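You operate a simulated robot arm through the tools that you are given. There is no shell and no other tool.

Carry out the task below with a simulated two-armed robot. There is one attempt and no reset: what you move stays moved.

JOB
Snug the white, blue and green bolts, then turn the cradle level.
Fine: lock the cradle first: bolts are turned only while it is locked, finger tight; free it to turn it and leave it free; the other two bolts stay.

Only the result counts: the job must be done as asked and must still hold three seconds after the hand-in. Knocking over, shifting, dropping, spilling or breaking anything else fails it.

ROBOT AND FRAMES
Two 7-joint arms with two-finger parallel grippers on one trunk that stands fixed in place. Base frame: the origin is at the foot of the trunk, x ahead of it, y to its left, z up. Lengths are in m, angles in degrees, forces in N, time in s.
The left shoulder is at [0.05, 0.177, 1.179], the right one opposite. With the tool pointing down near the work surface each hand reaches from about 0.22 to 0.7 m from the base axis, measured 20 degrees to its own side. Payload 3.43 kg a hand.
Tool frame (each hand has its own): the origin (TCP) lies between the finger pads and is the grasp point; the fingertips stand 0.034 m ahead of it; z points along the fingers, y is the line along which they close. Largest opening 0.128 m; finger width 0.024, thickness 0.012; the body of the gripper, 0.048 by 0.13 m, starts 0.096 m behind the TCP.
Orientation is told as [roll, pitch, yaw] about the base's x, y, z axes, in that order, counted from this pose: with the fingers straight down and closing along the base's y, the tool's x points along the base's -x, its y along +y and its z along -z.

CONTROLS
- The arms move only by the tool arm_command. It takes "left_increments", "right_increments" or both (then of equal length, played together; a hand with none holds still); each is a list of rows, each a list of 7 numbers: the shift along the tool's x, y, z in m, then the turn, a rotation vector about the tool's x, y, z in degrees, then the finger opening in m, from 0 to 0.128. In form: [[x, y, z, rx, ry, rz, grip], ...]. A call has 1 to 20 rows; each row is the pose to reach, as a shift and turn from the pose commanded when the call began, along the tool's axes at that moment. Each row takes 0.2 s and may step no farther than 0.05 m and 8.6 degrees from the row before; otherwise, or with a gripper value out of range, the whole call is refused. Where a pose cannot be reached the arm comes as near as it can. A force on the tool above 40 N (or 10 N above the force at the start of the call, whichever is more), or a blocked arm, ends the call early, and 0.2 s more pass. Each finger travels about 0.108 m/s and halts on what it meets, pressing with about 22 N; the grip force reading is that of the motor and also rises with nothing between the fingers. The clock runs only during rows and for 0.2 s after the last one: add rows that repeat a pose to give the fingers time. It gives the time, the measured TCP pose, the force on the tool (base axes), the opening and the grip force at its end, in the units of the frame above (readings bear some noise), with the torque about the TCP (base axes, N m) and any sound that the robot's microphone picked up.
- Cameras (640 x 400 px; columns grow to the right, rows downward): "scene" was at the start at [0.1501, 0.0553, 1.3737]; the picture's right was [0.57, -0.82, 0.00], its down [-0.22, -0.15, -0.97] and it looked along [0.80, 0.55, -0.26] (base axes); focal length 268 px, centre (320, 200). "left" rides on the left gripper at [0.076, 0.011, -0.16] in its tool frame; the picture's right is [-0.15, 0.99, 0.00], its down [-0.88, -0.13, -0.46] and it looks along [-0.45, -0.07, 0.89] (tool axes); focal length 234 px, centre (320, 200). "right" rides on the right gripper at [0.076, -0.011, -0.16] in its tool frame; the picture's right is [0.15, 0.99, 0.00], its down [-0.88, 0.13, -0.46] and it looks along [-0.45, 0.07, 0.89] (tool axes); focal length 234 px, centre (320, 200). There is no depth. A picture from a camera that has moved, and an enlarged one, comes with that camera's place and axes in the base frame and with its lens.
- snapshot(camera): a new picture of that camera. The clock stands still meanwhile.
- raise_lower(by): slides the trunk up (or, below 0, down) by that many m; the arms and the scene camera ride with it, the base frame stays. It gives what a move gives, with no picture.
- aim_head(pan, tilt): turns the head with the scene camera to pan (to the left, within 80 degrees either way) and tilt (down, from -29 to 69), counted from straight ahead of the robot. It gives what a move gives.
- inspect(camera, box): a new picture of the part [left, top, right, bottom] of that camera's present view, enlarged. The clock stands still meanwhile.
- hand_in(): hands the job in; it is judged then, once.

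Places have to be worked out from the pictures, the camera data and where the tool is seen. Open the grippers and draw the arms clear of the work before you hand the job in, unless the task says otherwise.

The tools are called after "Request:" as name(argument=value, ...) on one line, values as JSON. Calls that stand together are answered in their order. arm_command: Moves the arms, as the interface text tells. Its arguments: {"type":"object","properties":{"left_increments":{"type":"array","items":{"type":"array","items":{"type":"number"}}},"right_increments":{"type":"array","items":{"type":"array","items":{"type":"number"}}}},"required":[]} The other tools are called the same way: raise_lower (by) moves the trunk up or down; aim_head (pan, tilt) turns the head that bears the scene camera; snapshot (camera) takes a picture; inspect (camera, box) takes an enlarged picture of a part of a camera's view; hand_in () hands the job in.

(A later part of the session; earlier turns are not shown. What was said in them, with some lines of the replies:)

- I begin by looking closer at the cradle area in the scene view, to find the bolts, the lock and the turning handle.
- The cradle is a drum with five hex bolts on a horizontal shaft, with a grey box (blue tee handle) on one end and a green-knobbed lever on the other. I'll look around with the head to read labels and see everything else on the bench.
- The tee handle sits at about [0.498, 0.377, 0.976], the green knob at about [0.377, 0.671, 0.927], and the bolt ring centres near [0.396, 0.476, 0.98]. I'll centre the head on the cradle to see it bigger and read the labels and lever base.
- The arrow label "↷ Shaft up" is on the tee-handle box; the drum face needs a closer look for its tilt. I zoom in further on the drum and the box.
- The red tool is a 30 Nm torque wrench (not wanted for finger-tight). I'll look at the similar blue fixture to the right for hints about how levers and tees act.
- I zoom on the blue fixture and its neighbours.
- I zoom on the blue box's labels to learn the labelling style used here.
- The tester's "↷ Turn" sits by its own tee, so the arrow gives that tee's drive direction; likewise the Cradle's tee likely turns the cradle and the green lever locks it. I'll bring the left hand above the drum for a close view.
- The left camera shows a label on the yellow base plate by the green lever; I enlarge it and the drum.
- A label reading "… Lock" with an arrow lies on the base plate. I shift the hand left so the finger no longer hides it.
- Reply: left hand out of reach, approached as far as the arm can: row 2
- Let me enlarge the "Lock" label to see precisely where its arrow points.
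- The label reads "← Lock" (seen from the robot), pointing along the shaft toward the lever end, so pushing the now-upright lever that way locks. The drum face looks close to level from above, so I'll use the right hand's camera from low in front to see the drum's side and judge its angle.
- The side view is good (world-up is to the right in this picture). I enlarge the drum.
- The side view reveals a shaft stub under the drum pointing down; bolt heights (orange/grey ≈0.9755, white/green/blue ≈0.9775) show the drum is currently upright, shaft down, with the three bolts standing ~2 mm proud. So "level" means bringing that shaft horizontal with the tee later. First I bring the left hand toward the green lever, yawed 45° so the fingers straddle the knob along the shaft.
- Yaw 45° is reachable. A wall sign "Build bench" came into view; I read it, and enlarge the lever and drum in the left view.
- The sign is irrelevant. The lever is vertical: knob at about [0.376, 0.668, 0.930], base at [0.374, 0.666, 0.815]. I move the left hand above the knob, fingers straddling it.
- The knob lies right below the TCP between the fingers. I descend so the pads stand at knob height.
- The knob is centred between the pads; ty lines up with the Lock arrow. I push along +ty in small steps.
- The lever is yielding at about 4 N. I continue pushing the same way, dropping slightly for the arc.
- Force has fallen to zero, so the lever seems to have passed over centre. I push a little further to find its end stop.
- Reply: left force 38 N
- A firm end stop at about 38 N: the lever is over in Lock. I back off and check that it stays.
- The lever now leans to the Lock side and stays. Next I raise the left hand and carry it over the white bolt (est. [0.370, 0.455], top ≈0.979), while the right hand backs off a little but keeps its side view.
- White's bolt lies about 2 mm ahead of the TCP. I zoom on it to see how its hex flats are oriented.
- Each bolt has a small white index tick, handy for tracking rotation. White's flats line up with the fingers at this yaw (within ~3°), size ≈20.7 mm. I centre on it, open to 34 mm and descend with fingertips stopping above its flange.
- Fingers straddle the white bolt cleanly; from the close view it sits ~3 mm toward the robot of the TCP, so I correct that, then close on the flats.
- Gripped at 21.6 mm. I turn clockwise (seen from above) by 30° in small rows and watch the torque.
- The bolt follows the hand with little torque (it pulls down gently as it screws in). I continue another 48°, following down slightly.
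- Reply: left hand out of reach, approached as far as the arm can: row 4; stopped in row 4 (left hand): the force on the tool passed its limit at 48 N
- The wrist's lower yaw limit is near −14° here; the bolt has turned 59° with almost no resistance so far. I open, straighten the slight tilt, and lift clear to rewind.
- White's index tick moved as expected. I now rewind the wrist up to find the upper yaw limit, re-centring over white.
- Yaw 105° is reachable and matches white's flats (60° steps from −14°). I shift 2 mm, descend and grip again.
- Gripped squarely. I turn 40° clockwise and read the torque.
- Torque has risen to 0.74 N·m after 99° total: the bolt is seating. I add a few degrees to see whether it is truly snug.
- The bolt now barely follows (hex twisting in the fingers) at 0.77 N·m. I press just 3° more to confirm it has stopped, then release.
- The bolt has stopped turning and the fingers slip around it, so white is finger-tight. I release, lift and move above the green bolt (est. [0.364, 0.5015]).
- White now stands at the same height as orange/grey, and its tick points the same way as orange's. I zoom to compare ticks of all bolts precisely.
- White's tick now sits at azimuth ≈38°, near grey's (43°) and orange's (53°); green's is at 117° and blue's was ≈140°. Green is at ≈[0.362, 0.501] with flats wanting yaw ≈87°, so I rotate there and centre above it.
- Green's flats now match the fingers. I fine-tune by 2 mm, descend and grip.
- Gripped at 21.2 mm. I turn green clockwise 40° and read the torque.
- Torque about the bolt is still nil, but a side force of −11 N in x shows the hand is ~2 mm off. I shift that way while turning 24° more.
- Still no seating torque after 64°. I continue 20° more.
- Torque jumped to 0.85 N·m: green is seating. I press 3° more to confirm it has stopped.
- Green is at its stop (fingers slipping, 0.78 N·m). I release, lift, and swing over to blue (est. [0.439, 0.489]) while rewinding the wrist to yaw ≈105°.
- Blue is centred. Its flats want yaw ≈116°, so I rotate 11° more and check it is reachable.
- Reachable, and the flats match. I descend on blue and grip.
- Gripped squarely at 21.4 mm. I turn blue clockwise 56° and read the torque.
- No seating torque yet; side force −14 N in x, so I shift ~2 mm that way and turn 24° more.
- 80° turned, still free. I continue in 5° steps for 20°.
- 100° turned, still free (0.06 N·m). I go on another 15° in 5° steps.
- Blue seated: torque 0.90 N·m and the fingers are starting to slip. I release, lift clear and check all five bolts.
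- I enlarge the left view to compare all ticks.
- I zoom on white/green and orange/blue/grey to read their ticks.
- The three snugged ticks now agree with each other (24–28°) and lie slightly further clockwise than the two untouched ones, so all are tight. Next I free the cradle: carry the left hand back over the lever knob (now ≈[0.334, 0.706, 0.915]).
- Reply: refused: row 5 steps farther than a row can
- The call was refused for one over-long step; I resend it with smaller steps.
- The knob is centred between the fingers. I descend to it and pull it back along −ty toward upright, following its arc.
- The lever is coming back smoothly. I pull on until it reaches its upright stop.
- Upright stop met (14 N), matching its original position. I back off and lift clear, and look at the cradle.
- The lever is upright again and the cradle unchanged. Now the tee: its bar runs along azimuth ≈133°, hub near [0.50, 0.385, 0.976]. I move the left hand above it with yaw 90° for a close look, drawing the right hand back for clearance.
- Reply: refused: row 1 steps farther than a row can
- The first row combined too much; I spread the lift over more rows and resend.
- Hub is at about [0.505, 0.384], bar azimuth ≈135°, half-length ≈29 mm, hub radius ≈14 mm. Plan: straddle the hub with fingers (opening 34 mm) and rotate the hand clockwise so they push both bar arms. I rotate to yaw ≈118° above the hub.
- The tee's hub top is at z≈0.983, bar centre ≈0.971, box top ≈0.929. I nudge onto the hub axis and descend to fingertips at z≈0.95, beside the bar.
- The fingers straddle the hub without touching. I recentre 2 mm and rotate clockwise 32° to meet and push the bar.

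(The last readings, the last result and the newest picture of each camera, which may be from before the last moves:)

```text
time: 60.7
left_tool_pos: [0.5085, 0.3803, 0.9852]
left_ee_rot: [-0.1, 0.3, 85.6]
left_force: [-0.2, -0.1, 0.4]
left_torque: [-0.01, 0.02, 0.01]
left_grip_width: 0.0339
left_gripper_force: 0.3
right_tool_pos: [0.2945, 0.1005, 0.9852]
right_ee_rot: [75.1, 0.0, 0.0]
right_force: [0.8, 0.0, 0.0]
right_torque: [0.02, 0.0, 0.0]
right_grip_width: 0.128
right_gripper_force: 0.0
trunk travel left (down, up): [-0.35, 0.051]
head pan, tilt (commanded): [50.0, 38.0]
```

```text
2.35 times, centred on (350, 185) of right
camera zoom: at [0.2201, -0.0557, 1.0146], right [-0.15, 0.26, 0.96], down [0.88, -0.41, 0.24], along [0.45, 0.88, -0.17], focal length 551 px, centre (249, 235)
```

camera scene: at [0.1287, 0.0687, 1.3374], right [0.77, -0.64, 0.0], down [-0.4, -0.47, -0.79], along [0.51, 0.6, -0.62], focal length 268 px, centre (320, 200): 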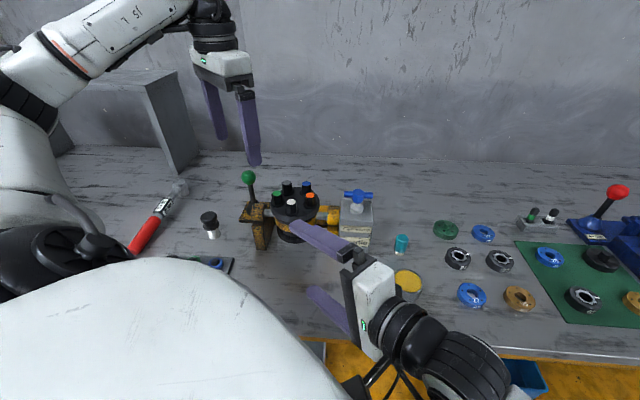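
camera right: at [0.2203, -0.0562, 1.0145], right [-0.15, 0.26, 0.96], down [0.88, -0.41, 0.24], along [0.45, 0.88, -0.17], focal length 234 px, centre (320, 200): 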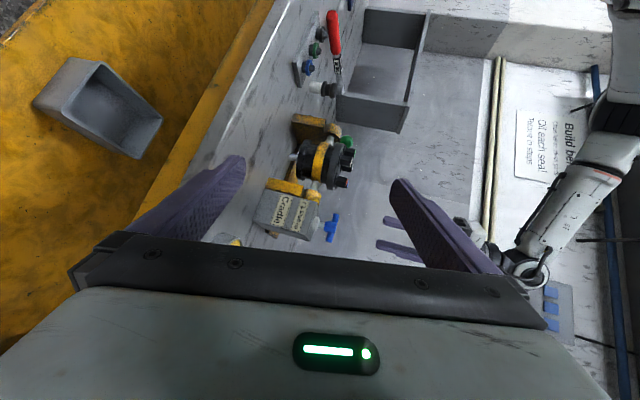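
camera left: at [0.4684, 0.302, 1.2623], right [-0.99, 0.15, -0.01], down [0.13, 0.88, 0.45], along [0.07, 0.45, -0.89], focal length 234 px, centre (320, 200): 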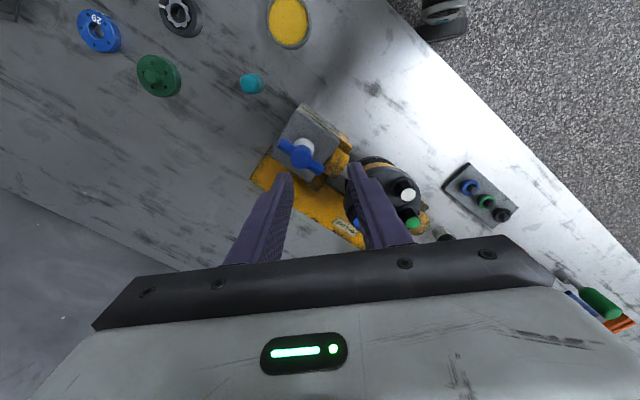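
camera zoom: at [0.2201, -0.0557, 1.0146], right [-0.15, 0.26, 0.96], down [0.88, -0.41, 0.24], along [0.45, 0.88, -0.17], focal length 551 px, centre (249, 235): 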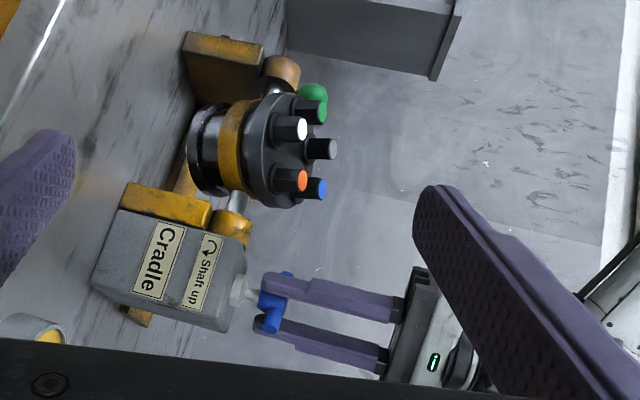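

The drum is turning with the tee (bar turned ≈21°, bolts tipping toward the robot, shaft stub swinging up behind). I continue clockwise 32°.

Request:
arm_command(left_increments=[[0, 0, 0, 0, 0, 8, 0.034], [0, 0, 0, 0, 0, 16, 0.034], [0, 0, 0, 0, 0, 24, 0.034], [0, 0, 0, 0, 0, 32, 0.034]])

Request:
inspect(camera="left", box=[260, 120, 380, 220])

Request:
inspect(camera="right", box=[255, 100, 445, 270])

Request:
inspect(camera="scene", box=[220, 150, 400, 260])

```text
time: 61.7
left_tool_pos: [0.51, 0.3819, 0.9855]
left_ee_rot: [-0.5, -0.2, 53.7]
left_force: [-5.1, 0.9, 1.1]
left_torque: [0.03, 0.13, 0.03]
left_grip_width: 0.0366
left_gripper_force: 2.2
right_tool_pos: [0.2943, 0.1018, 0.9837]
right_ee_rot: [75.0, 0.0, 0.0]
right_force: [-0.9, -0.2, -0.5]
right_torque: [0.0, -0.03, -0.03]
right_grip_width: 0.128
right_gripper_force: 0.1
trunk travel left (down, up): [-0.35, 0.051]
head pan, tilt (commanded): [50.0, 38.0]
```

```text
4.00 times, centred on (320, 170) of left
camera zoom: at [0.4551, 0.3279, 1.1448], right [-0.71, 0.7, -0.01], down [0.62, 0.63, 0.46], along [0.33, 0.32, -0.89], focal length 937 px, centre (320, 320)
```

zoom: 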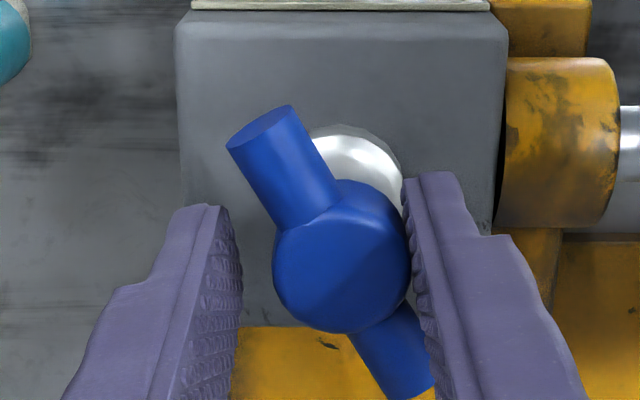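

```text
2.35 times, centred on (350, 185) of right
camera zoom: at [0.2199, -0.0555, 1.0147], right [-0.15, 0.26, 0.96], down [0.88, -0.41, 0.24], along [0.45, 0.88, -0.17], focal length 551 px, centre (249, 235)
```

zoom: 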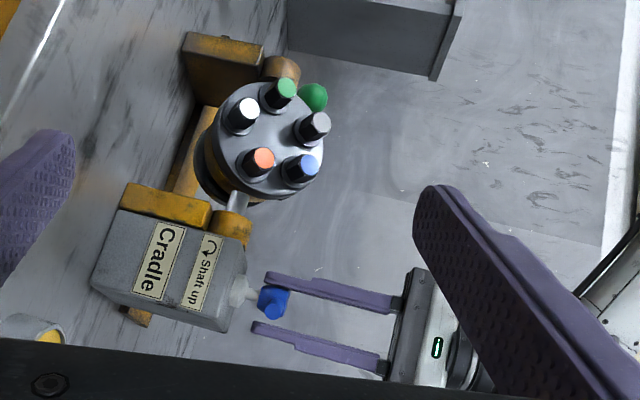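

```text
3.56 times, centred on (310, 205) of scene
camera zoom: at [0.1283, 0.0688, 1.3374], right [0.77, -0.64, 0.0], down [-0.4, -0.47, -0.79], along [0.51, 0.6, -0.62], focal length 954 px, centre (356, 182)
```

zoom: 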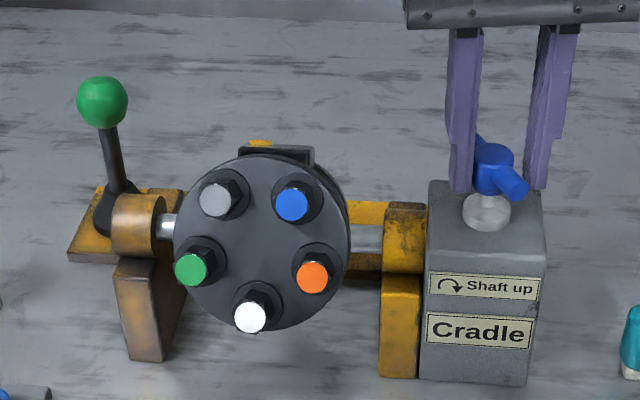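

Ratio looks like 1:1; the bar has turned ≈63° and the drum ≈60°. The hub is ~5 mm off my TCP, so I recentre and turn 20° more before measuring.

Request:
arm_command(left_increments=[[0.001, 0.0045, 0, 0, 0, 0, 0.034], [0.001, 0.0045, 0, 0, 0, 7, 0.034], [0.001, 0.0045, 0, 0, 0, 14, 0.034], [0.001, 0.0045, 0, 0, 0, 20, 0.034]])

Request:
inspect(camera="left", box=[260, 120, 380, 220])

Request:
inspect(camera="right", box=[295, 120, 375, 210])

Request:
inspect(camera="scene", box=[250, 165, 350, 255])

```text
time: 62.7
left_tool_pos: [0.506, 0.382, 0.9848]
left_ee_rot: [-0.3, 0.0, 33.7]
left_force: [-1.4, 1.5, 0.7]
left_torque: [-0.02, 0.05, 0.05]
left_grip_width: 0.035
left_gripper_force: 0.8
right_tool_pos: [0.2947, 0.101, 0.9843]
right_ee_rot: [75.0, 0.0, 0.0]
right_force: [-0.2, -0.1, 0.5]
right_torque: [-0.02, 0.01, 0.04]
right_grip_width: 0.1278
right_gripper_force: 0.1
trunk travel left (down, up): [-0.35, 0.051]
head pan, tilt (commanded): [50.0, 38.0]
```

```text
4.00 times, centred on (320, 170) of left
camera zoom: at [0.4357, 0.3509, 1.1448], right [-0.43, 0.9, -0.01], down [0.8, 0.38, 0.46], along [0.42, 0.19, -0.89], focal length 937 px, centre (320, 320)
```

zoom: 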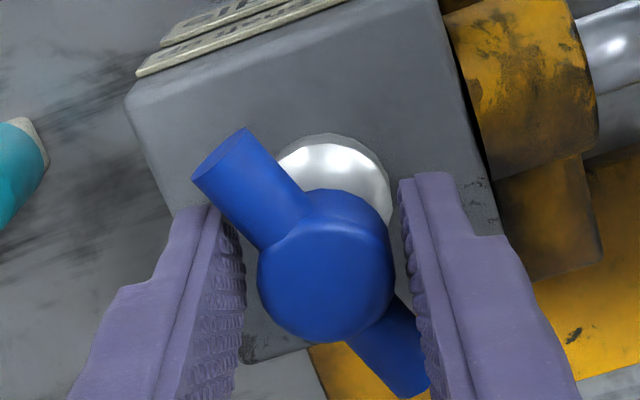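

```text
4.44 times, centred on (335, 165) of right
camera zoom: at [0.2201, -0.0556, 1.0146], right [-0.15, 0.26, 0.96], down [0.88, -0.41, 0.24], along [0.45, 0.88, -0.17], focal length 1041 px, centre (253, 356)
```

zoom: 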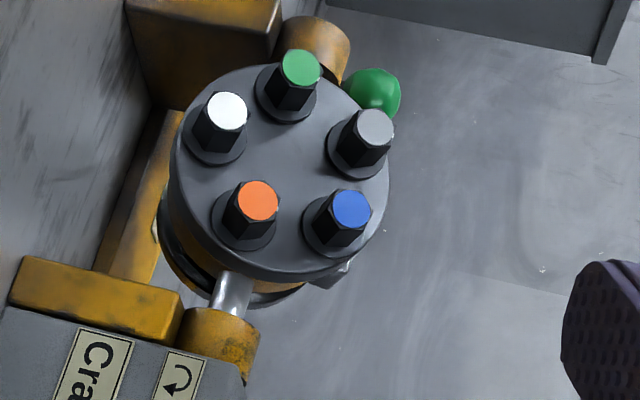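

```text
4.44 times, centred on (300, 210) of scene
camera zoom: at [0.1286, 0.0686, 1.3373], right [0.77, -0.64, 0.0], down [-0.4, -0.47, -0.79], along [0.51, 0.6, -0.62], focal length 1192 px, centre (409, 156)
```

zoom: 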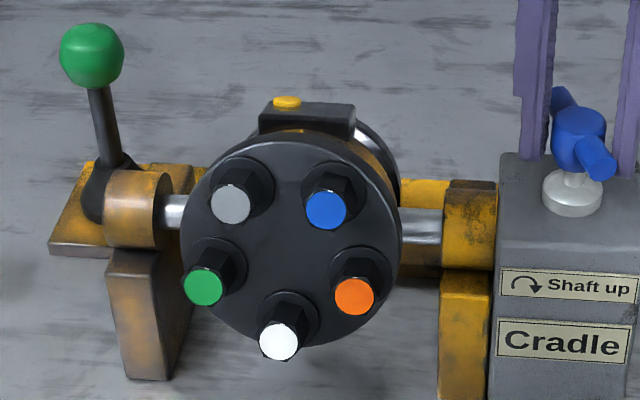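

Fitting the bolt-top positions gives the drum axis ≈68° from upright, i.e. the shaft is still ≈21° short of level. I turn 15° more and re-measure.

Request:
arm_command(left_increments=[[0, 0, 0, 0, 0, 5, 0.034], [0, 0, 0, 0, 0, 10, 0.034], [0, 0, 0, 0, 0, 15, 0.034]])

Request:
inspect(camera="left", box=[260, 120, 380, 220])

Request:
inspect(camera="right", box=[295, 120, 375, 210])

Request:
inspect(camera="scene", box=[250, 165, 350, 255])

```text
time: 63.5
left_tool_pos: [0.5064, 0.3829, 0.9856]
left_ee_rot: [-0.6, -0.2, 18.7]
left_force: [-0.1, -0.1, -0.2]
left_torque: [-0.02, 0.0, -0.02]
left_grip_width: 0.0341
left_gripper_force: 0.1
right_tool_pos: [0.2948, 0.1009, 0.9831]
right_ee_rot: [75.0, -0.1, 0.0]
right_force: [0.0, -0.6, 0.3]
right_torque: [0.02, 0.03, 0.0]
right_grip_width: 0.1279
right_gripper_force: 0.1
trunk travel left (down, up): [-0.35, 0.051]
head pan, tilt (commanded): [50.0, 38.0]
```

```text
4.00 times, centred on (320, 170) of left
camera zoom: at [0.43, 0.3694, 1.1448], right [-0.18, 0.98, -0.01], down [0.87, 0.16, 0.46], along [0.45, 0.08, -0.89], focal length 937 px, centre (320, 320)
```

zoom: 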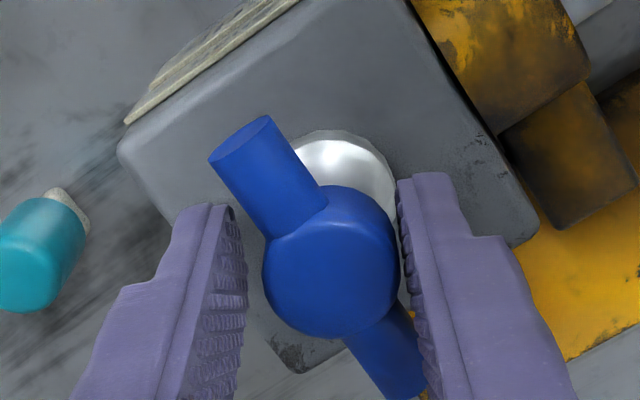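

```text
4.44 times, centred on (335, 165) of right
camera zoom: at [0.2203, -0.0557, 1.0145], right [-0.15, 0.26, 0.96], down [0.88, -0.41, 0.24], along [0.45, 0.88, -0.17], focal length 1041 px, centre (253, 356)
```

zoom: 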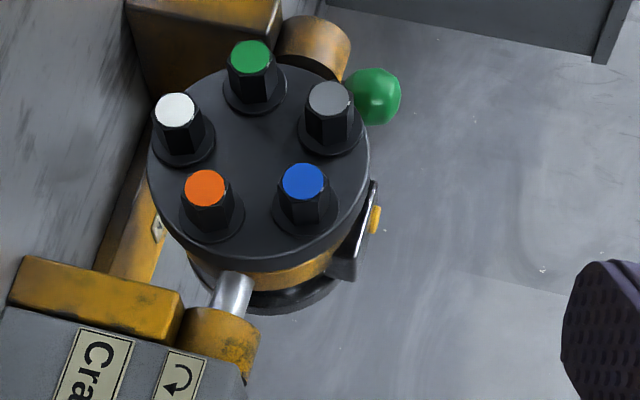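

```text
4.44 times, centred on (300, 210) of scene
camera zoom: at [0.1289, 0.0685, 1.3373], right [0.77, -0.64, 0.0], down [-0.4, -0.47, -0.79], along [0.51, 0.6, -0.62], focal length 1192 px, centre (409, 156)
```

zoom: 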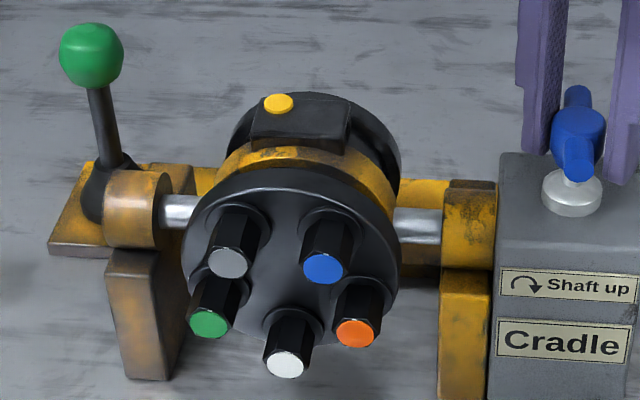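

Now the fit gives the drum axis within about 1–2° of horizontal, and the hand feels no load. I unload the fingers, lift off the tee, and look from directly above the bolt plane for a finer angle check.

Request:
arm_command(left_increments=[[0, 0, 0, 0, 0, -7, 0.036], [0, 0, -0.04, 0, 0, -8, 0.036], [0, 0, -0.08, 0, 0, -8, 0.036], [0, 0, -0.105, 0, 0, -8, 0.036], [0.0153, 0.0297, -0.105, 0, 0, -12.5, 0.036], [0.0305, 0.0595, -0.105, 0, 0, -17, 0.036], [0.0458, 0.0892, -0.105, 0, 0, -21.6, 0.05], [0.061, 0.1189, -0.105, 0, 0, -26.3, 0.06]])

Request:
snapshot(camera="left")

Request:
inspect(camera="right", box=[295, 120, 375, 210])

Request:
inspect(camera="scene", box=[250, 165, 350, 255])

```text
time: 65.3
left_tool_pos: [0.4076, 0.4745, 1.0903]
left_ee_rot: [-0.5, 0.0, 45.2]
left_force: [-0.2, -0.7, -0.9]
left_torque: [-0.04, -0.04, 0.0]
left_grip_width: 0.0601
left_gripper_force: 0.0
right_tool_pos: [0.2956, 0.102, 0.9858]
right_ee_rot: [75.0, 0.0, 0.0]
right_force: [0.1, 0.3, 0.7]
right_torque: [0.01, 0.01, -0.03]
right_grip_width: 0.1284
right_gripper_force: 0.0
trunk travel left (down, up): [-0.35, 0.051]
head pan, tilt (commanded): [50.0, 38.0]
```

```text
taken
camera left: at [0.3456, 0.4298, 1.2487], right [-0.6, 0.8, -0.01], down [0.71, 0.54, 0.46], along [0.37, 0.27, -0.89], focal length 234 px, centre (320, 200)
```

left: 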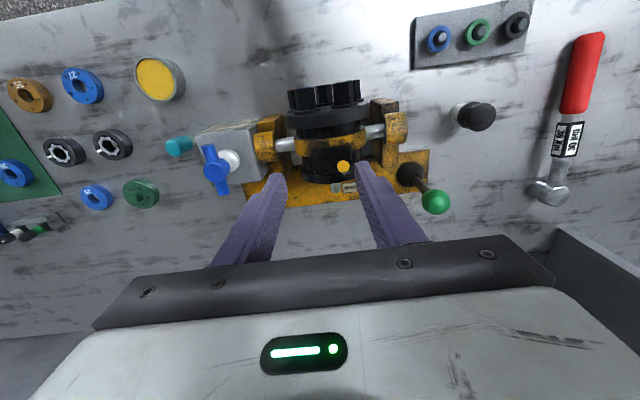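

```text
4.44 times, centred on (335, 165) of right
camera zoom: at [0.2199, -0.0554, 1.0147], right [-0.15, 0.26, 0.96], down [0.88, -0.41, 0.24], along [0.45, 0.88, -0.17], focal length 1041 px, centre (253, 356)
```

zoom: 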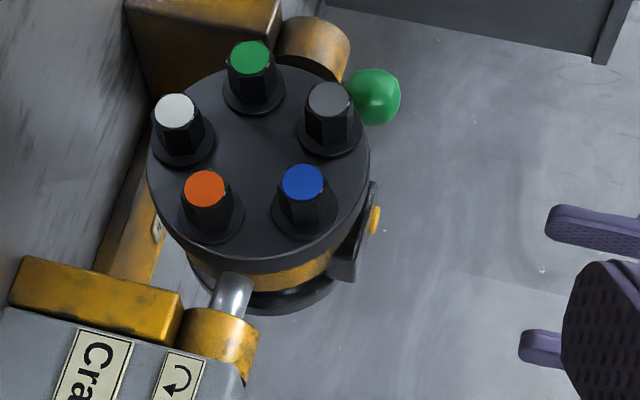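

```text
4.44 times, centred on (300, 210) of scene
camera zoom: at [0.1283, 0.0689, 1.3374], right [0.77, -0.64, 0.0], down [-0.4, -0.47, -0.79], along [0.51, 0.6, -0.62], focal length 1192 px, centre (409, 156)
```

zoom: 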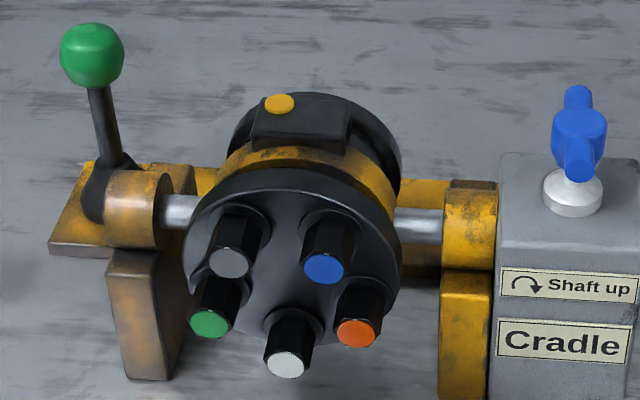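

The drum holds still with the tee released. I enlarge the overhead view of the drum to gauge the face plane.

Request:
inspect(camera="left", box=[270, 65, 400, 205])

Request:
inspect(camera="left", box=[280, 70, 370, 140])

```text
2.86 times, centred on (335, 135) of left
camera zoom: at [0.3456, 0.4298, 1.2487], right [-0.6, 0.8, -0.01], down [0.71, 0.54, 0.46], along [0.37, 0.27, -0.89], focal length 669 px, centre (277, 386)
```

zoom: 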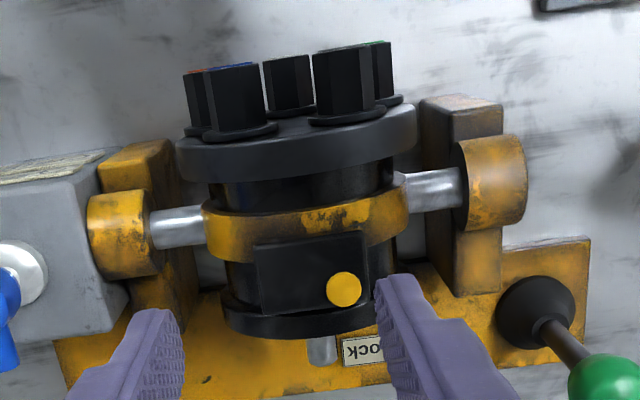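

```text
5.71 times, centred on (325, 105) of left
camera zoom: at [0.3456, 0.4298, 1.2487], right [-0.6, 0.8, -0.01], down [0.71, 0.54, 0.46], along [0.37, 0.27, -0.89], focal length 1338 px, centre (291, 743)
```

zoom: 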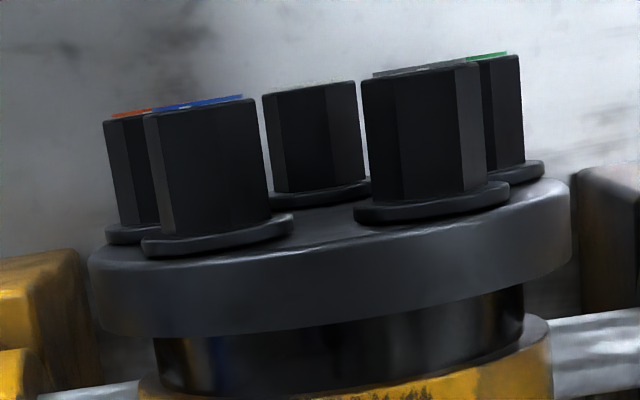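

From overhead, bolt-top offsets at z≈0.942 and z≈0.872 differ by only ≈1 mm, giving about 91°. I zoom further on the caps to refine this.

Request:
inspect(camera="left", box=[284, 76, 330, 106])

Request:
inspect(camera="left", box=[320, 76, 366, 106])

Request:
inspect(camera="left", box=[290, 150, 370, 205])

```text
13.33 times, centred on (307, 91) of left
camera zoom: at [0.3456, 0.4298, 1.2487], right [-0.6, 0.8, -0.01], down [0.71, 0.54, 0.46], along [0.37, 0.27, -0.89], focal length 3122 px, centre (493, 1653)
```

zoom: 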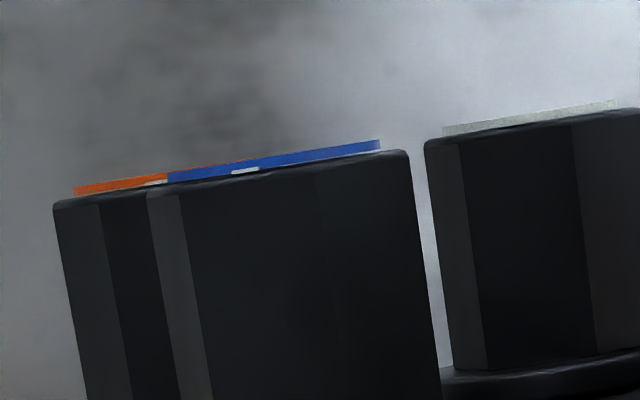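

```text
13.33 times, centred on (343, 91) of left
camera zoom: at [0.3456, 0.4298, 1.2487], right [-0.6, 0.8, -0.01], down [0.71, 0.54, 0.46], along [0.37, 0.27, -0.89], focal length 3122 px, centre (13, 1653)
```

zoom: 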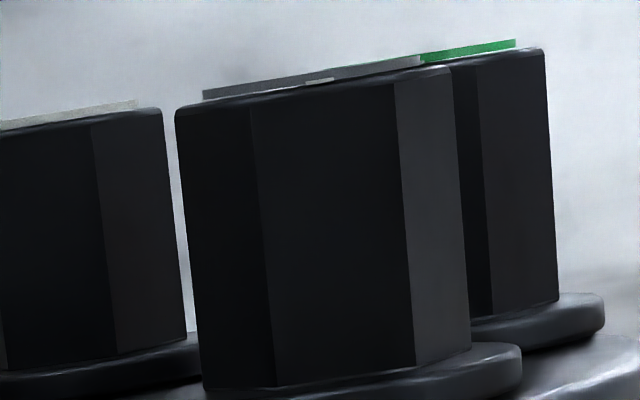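

```text
7.27 times, centred on (330, 178) of left
camera zoom: at [0.3456, 0.4298, 1.2487], right [-0.6, 0.8, -0.01], down [0.71, 0.54, 0.46], along [0.37, 0.27, -0.89], focal length 1703 px, centre (247, 364)
```

zoom: 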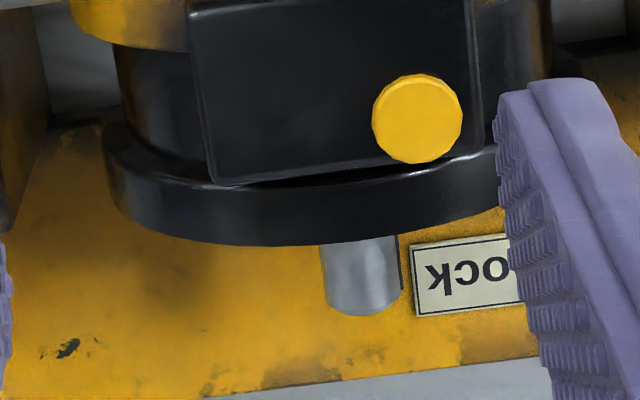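

The blue/orange and grey/white caps line up edge-on from this overhead spot, giving a drum axis of about 90.9° ± 0.5° — the shaft is level. I now open the grippers and draw both arms up and back, clear of the work.

Request:
arm_command(left_increments=[[0, 0, -0.035, 0, 0, 0, 0.07], [0, 0, -0.07, 0, 0, 0, 0.09], [0.025, 0, -0.1, 0, 0, 0, 0.11], [0.055, 0, -0.125, 0, 0, 0, 0.128], [0.09, 0, -0.145, 0, 0, 0, 0.128], [0.125, 0, -0.16, 0, 0, 0, 0.128]], right_increments=[[0, 0.022, -0.0145, 0, 0, 0, 0.128], [0, 0.044, -0.029, 0, 0, 0, 0.128], [0, 0.066, -0.0435, 0, 0, 0, 0.128], [0, 0.088, -0.058, 0, 0, 0, 0.128], [0, 0.11, -0.0725, 0, 0, 0, 0.128], [0, 0.132, -0.087, 0, 0, 0, 0.128]])

Request:
snapshot(camera="scene")

Request:
inspect(camera="scene", box=[220, 150, 400, 260])

Request:
snapshot(camera="left")

Request:
snapshot(camera="right")

```text
time: 66.7
left_tool_pos: [0.3182, 0.3892, 1.2514]
left_ee_rot: [-0.5, 0.0, 45.1]
left_force: [0.2, 0.6, 0.3]
left_torque: [0.01, -0.02, -0.03]
left_grip_width: 0.1278
left_gripper_force: 0.2
right_tool_pos: [0.2935, 0.0522, 1.1351]
right_ee_rot: [75.0, -0.1, 0.0]
right_force: [-0.1, 0.3, -0.1]
right_torque: [0.0, 0.01, -0.03]
right_grip_width: 0.1282
right_gripper_force: 0.1
trunk travel left (down, up): [-0.35, 0.051]
head pan, tilt (commanded): [50.0, 38.0]
```

```text
taken
camera scene: at [0.1282, 0.0683, 1.3374], right [0.77, -0.64, 0.0], down [-0.4, -0.47, -0.79], along [0.51, 0.6, -0.62], focal length 268 px, centre (320, 200)
```

scene: 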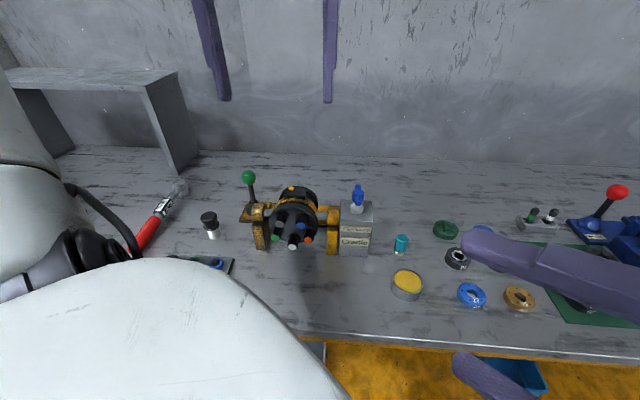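

```text
3.56 times, centred on (310, 205) of scene
camera zoom: at [0.1282, 0.0683, 1.3374], right [0.77, -0.64, 0.0], down [-0.4, -0.47, -0.79], along [0.51, 0.6, -0.62], focal length 954 px, centre (356, 182)
```

zoom: 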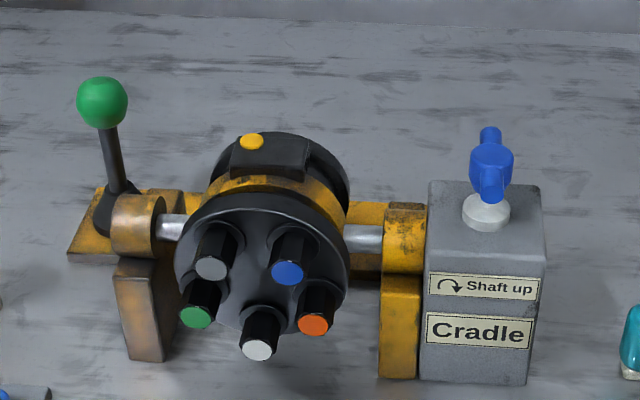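

```text
taken
camera left: at [0.2562, 0.343, 1.4108], right [-0.6, 0.8, -0.01], down [0.71, 0.53, 0.46], along [0.37, 0.27, -0.89], focal length 234 px, centre (320, 200)
```

left: 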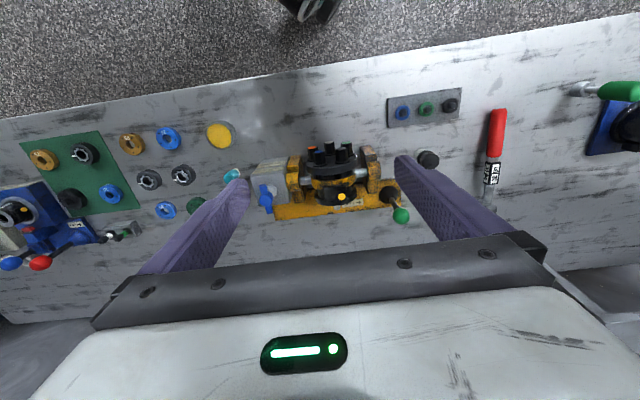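

```text
taken
camera right: at [0.2185, -0.1045, 1.1657], right [-0.15, 0.26, 0.96], down [0.88, -0.41, 0.24], along [0.45, 0.88, -0.17], focal length 234 px, centre (320, 200)
```

right: 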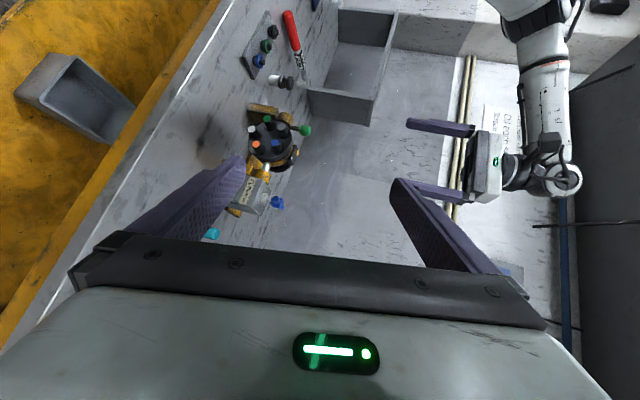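

All is in place: the shaft is level and steady, the lever upright (free), three bolts finger-tight, orange and grey untouched, both grippers open and clear. I hand the job in.

Request:
hand_in()

```text
The job is handed in.
```

I've handed the job in. I haven't seen the verdict.

- **Lock:** I pushed the green lever over in the direction of the "← Lock" arrow until it hit its stop. It stayed locked for all the bolt work.
- **Bolts:** I turned white, green and blue clockwise by hand about 100°, 85° and 110°. Each stopped at roughly 0.8–0.9 N·m with the fingers starting to slip. Orange and grey were not touched.
- **Freeing:** I pulled the lever back to upright, its starting position, and left it there.
- **Level:** I turned the tee clockwise, following its "↷ Shaft up" label. The drum's shaft now lies about 1° from horizontal by the cameras. It stayed put after I released the tee.

**How I read "level":** the bolt face was already horizontal at the start, with the shaft pointing straight down. I therefore took "level" to mean the shaft lying horizontal, a quarter turn away. If you meant the bolt face horizontal, the cradle is now 90° off.

Both grippers are open and the arms are clear of the work. I saw nothing else on the bench knocked or moved.
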